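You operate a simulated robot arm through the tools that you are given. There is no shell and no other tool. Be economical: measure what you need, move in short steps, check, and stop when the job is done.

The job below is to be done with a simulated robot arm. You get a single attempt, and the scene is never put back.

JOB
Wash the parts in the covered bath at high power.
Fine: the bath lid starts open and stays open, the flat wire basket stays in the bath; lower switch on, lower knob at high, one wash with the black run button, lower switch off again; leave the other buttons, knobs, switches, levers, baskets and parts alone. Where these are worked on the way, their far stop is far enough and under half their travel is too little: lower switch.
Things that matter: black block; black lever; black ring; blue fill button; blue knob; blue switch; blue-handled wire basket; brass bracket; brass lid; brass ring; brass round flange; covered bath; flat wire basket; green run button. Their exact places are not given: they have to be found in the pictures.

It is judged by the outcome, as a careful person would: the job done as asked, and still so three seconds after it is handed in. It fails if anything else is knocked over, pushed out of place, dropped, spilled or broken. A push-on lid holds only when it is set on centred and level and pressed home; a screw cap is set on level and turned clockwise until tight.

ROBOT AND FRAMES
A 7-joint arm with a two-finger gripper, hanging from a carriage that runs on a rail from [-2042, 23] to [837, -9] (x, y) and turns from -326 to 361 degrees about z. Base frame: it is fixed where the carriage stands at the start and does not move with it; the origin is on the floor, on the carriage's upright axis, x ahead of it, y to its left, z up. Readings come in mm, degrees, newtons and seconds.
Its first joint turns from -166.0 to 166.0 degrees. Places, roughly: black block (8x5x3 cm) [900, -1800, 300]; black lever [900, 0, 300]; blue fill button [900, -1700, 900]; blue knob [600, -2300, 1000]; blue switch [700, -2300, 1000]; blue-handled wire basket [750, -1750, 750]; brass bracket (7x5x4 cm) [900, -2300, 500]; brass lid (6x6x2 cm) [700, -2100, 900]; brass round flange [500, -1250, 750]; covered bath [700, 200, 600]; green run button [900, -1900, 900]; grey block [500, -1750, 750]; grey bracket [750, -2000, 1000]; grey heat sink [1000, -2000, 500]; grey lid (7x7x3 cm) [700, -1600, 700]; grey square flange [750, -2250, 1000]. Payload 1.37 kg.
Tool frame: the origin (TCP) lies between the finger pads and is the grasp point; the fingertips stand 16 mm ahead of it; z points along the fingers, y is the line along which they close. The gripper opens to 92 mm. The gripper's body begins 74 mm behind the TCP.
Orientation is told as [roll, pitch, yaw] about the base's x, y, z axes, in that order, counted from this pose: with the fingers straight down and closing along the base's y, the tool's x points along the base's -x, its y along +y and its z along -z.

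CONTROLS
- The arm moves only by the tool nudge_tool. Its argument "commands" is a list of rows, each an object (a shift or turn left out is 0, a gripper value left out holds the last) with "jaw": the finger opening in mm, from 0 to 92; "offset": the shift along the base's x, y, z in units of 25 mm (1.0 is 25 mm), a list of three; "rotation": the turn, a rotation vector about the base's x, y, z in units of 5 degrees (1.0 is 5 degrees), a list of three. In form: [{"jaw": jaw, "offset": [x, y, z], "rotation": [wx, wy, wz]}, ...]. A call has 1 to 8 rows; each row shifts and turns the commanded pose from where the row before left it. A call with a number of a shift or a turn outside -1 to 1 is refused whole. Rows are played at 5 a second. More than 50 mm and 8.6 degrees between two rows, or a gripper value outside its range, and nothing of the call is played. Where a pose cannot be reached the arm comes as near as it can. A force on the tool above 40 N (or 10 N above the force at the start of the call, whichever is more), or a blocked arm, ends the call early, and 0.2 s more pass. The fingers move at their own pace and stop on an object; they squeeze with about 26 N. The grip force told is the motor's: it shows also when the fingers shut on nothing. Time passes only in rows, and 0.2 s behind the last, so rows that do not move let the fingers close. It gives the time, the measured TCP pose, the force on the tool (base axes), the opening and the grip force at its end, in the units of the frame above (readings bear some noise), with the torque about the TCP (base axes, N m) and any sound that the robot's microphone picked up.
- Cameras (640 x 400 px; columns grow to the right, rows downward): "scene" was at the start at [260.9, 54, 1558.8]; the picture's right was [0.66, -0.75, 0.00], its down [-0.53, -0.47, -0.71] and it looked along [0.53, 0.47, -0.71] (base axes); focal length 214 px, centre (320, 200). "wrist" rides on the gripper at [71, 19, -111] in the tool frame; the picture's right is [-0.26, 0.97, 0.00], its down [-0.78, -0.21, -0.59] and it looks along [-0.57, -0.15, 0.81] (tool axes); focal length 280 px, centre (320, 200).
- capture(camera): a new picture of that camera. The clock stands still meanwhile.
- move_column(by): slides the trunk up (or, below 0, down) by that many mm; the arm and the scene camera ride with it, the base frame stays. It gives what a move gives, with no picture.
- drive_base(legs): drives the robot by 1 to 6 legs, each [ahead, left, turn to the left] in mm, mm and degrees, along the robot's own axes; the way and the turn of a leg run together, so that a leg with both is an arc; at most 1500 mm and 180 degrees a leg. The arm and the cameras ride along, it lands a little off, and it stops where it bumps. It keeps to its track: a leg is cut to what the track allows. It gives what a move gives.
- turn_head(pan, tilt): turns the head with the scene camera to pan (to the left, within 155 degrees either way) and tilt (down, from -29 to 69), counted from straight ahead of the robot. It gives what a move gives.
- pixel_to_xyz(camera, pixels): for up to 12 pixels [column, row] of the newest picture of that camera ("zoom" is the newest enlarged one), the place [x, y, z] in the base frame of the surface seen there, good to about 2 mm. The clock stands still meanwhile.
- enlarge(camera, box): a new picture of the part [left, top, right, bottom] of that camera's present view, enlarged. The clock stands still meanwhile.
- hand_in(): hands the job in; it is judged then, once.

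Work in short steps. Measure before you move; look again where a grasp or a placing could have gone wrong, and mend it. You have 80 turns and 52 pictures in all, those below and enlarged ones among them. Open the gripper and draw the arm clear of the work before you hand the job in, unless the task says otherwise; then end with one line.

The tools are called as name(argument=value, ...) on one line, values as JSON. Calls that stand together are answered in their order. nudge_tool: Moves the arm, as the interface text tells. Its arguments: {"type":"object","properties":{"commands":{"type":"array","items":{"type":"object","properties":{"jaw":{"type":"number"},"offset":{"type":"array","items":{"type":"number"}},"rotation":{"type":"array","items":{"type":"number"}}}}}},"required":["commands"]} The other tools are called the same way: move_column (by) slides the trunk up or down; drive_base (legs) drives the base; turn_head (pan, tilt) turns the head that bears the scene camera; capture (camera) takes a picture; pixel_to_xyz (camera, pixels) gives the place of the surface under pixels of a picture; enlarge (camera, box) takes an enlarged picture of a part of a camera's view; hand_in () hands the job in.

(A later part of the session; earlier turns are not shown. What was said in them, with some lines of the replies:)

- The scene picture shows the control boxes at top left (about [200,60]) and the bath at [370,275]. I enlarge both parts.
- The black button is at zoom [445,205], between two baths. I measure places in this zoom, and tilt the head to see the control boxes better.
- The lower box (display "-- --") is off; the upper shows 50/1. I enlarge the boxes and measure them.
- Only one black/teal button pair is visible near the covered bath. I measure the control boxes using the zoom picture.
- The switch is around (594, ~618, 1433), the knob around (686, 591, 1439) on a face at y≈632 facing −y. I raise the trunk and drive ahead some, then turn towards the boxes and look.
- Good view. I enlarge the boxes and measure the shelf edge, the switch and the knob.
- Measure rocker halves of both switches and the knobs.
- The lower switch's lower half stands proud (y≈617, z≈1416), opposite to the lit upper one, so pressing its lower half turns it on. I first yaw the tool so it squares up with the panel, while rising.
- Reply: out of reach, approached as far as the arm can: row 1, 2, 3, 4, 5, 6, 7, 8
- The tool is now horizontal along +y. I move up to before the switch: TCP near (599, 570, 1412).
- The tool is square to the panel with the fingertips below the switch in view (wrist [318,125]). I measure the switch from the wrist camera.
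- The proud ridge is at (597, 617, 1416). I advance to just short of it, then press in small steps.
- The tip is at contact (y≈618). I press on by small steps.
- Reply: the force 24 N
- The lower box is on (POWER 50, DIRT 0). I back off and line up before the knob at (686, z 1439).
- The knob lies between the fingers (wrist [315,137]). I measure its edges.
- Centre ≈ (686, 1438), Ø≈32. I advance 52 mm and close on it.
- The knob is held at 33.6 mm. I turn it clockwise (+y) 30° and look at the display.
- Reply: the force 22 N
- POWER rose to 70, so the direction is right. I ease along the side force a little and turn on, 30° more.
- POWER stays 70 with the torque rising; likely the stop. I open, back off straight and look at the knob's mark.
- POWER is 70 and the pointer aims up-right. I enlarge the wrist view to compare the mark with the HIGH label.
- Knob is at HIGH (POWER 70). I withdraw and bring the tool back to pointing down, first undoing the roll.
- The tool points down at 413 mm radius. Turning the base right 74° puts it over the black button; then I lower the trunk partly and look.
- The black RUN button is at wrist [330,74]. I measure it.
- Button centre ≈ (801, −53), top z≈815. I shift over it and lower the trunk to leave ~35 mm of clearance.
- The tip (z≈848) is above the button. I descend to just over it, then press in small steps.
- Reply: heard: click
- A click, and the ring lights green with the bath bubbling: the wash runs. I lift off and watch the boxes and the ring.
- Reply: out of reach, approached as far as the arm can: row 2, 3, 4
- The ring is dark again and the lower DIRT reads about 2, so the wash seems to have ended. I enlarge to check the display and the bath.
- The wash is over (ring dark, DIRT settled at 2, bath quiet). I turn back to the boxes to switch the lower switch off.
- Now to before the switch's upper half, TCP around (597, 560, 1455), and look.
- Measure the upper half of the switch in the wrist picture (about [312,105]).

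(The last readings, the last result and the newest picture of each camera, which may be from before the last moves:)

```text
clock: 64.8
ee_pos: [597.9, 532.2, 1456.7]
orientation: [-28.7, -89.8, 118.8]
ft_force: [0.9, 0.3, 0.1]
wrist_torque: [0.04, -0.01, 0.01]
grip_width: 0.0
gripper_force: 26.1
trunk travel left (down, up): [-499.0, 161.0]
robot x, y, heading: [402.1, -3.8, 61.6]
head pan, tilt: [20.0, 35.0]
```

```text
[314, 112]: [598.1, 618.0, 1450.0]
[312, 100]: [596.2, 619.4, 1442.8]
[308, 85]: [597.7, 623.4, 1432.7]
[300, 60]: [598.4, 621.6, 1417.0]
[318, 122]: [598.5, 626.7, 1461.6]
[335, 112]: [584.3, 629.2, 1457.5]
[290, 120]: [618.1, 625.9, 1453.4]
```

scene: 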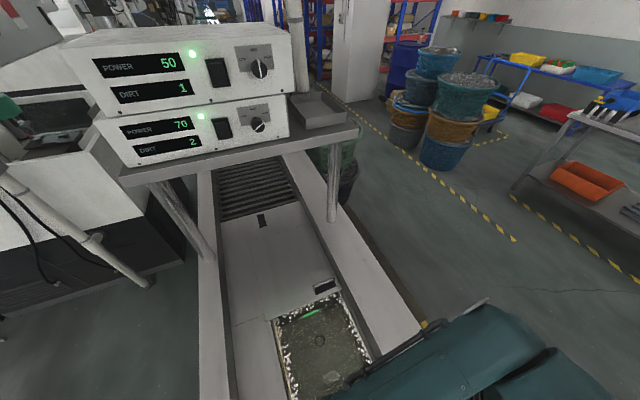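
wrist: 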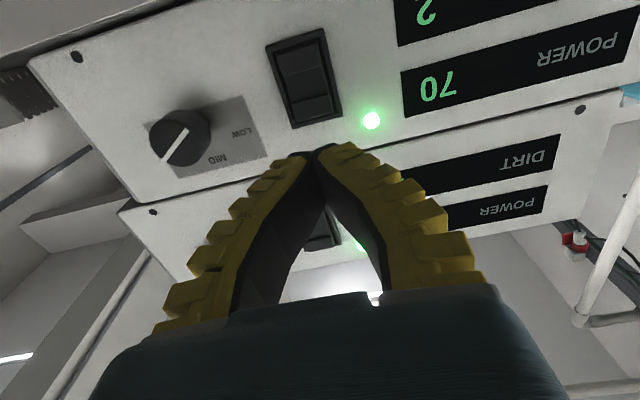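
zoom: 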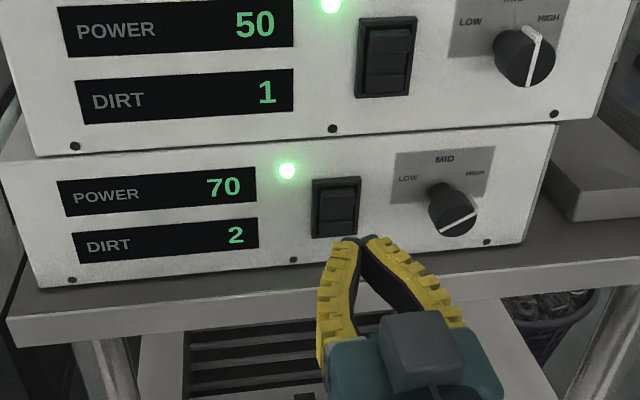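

The proud edge is at (598, 618, 1450). I advance and press to the depth used before.

nudge_tool(commands=[{"offset": [0, 1, -0.05]}, {"offset": [0, 1, 0]}, {"offset": [0, 0.6, 0]}, {"offset": [0, 0.2, 0]}, {"offset": [0, 0.12, 0]}, {"offset": [0, 0.12, 0]}])

enlarge(camera="scene", box=[210, 130, 450, 280])

```text
clock: 66.2
ee_pos: [595.8, 608.1, 1455.3]
orientation: [-24.1, -89.9, 113.9]
ft_force: [-0.2, -2.1, 0.3]
wrist_torque: [0.02, 0.01, -0.01]
grip_width: 0.0
gripper_force: 26.2
trunk travel left (down, up): [-499.0, 161.0]
robot x, y, heading: [402.4, -5.3, 61.6]
head pan, tilt: [20.0, 35.0]
```

```text
2.67 times, centred on (330, 205) of scene
```

zoom: 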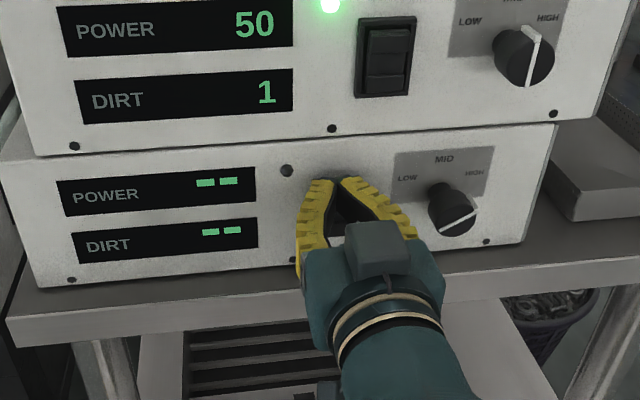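

The lower box is off ("-- --"). I withdraw the arm, open the gripper and check.

nudge_tool(commands=[{"offset": [0, -1, 0]}, {"offset": [0, -1, 0]}, {"offset": [0, -1, 0]}, {"offset": [0, -1, 0]}, {"offset": [0, -1, 0]}, {"offset": [0, -1, 0]}, {"jaw": 90, "offset": [0, -1, 0]}, {}])

enlarge(camera="scene", box=[210, 130, 450, 280])

capture(camera="scene")

```text
clock: 68.0
ee_pos: [596.5, 434.1, 1454.1]
orientation: [-27.8, -89.8, 117.7]
ft_force: [1.2, 0.3, -1.2]
wrist_torque: [0.0, 0.01, -0.02]
grip_width: 90.1
gripper_force: 0.0
trunk travel left (down, up): [-499.0, 161.0]
robot x, y, heading: [399.5, -2.5, 61.8]
head pan, tilt: [20.0, 35.0]
```

```text
2.67 times, centred on (330, 205) of scene
```

zoom: 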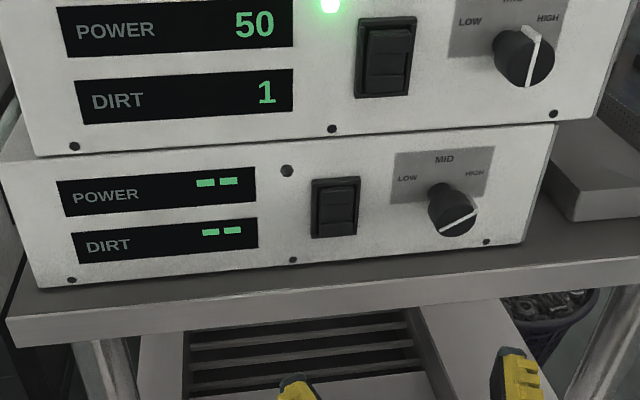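

```text
17 pictures are left
```

scene: 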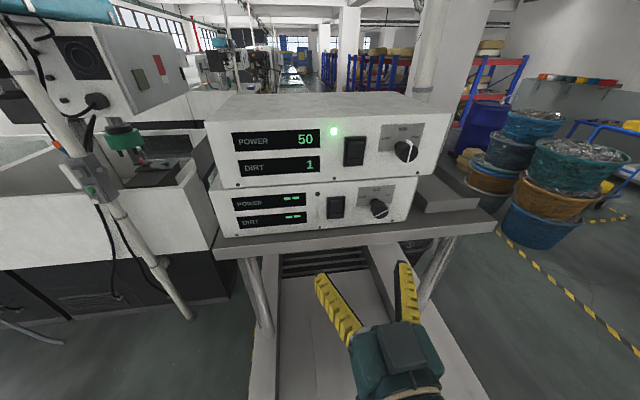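

The switch is off, the knob stands at HIGH, the upper box is unchanged, and the arm is clear with the gripper open. I hand in.

hand_in()

```text
The job is handed in.
```

The parts in the covered bath had one wash at high power (the display read 70), started with a single press of the black run button. The lower switch is off again, the lower knob is left at high, and I didn't touch the bath lid, the baskets or any other control.
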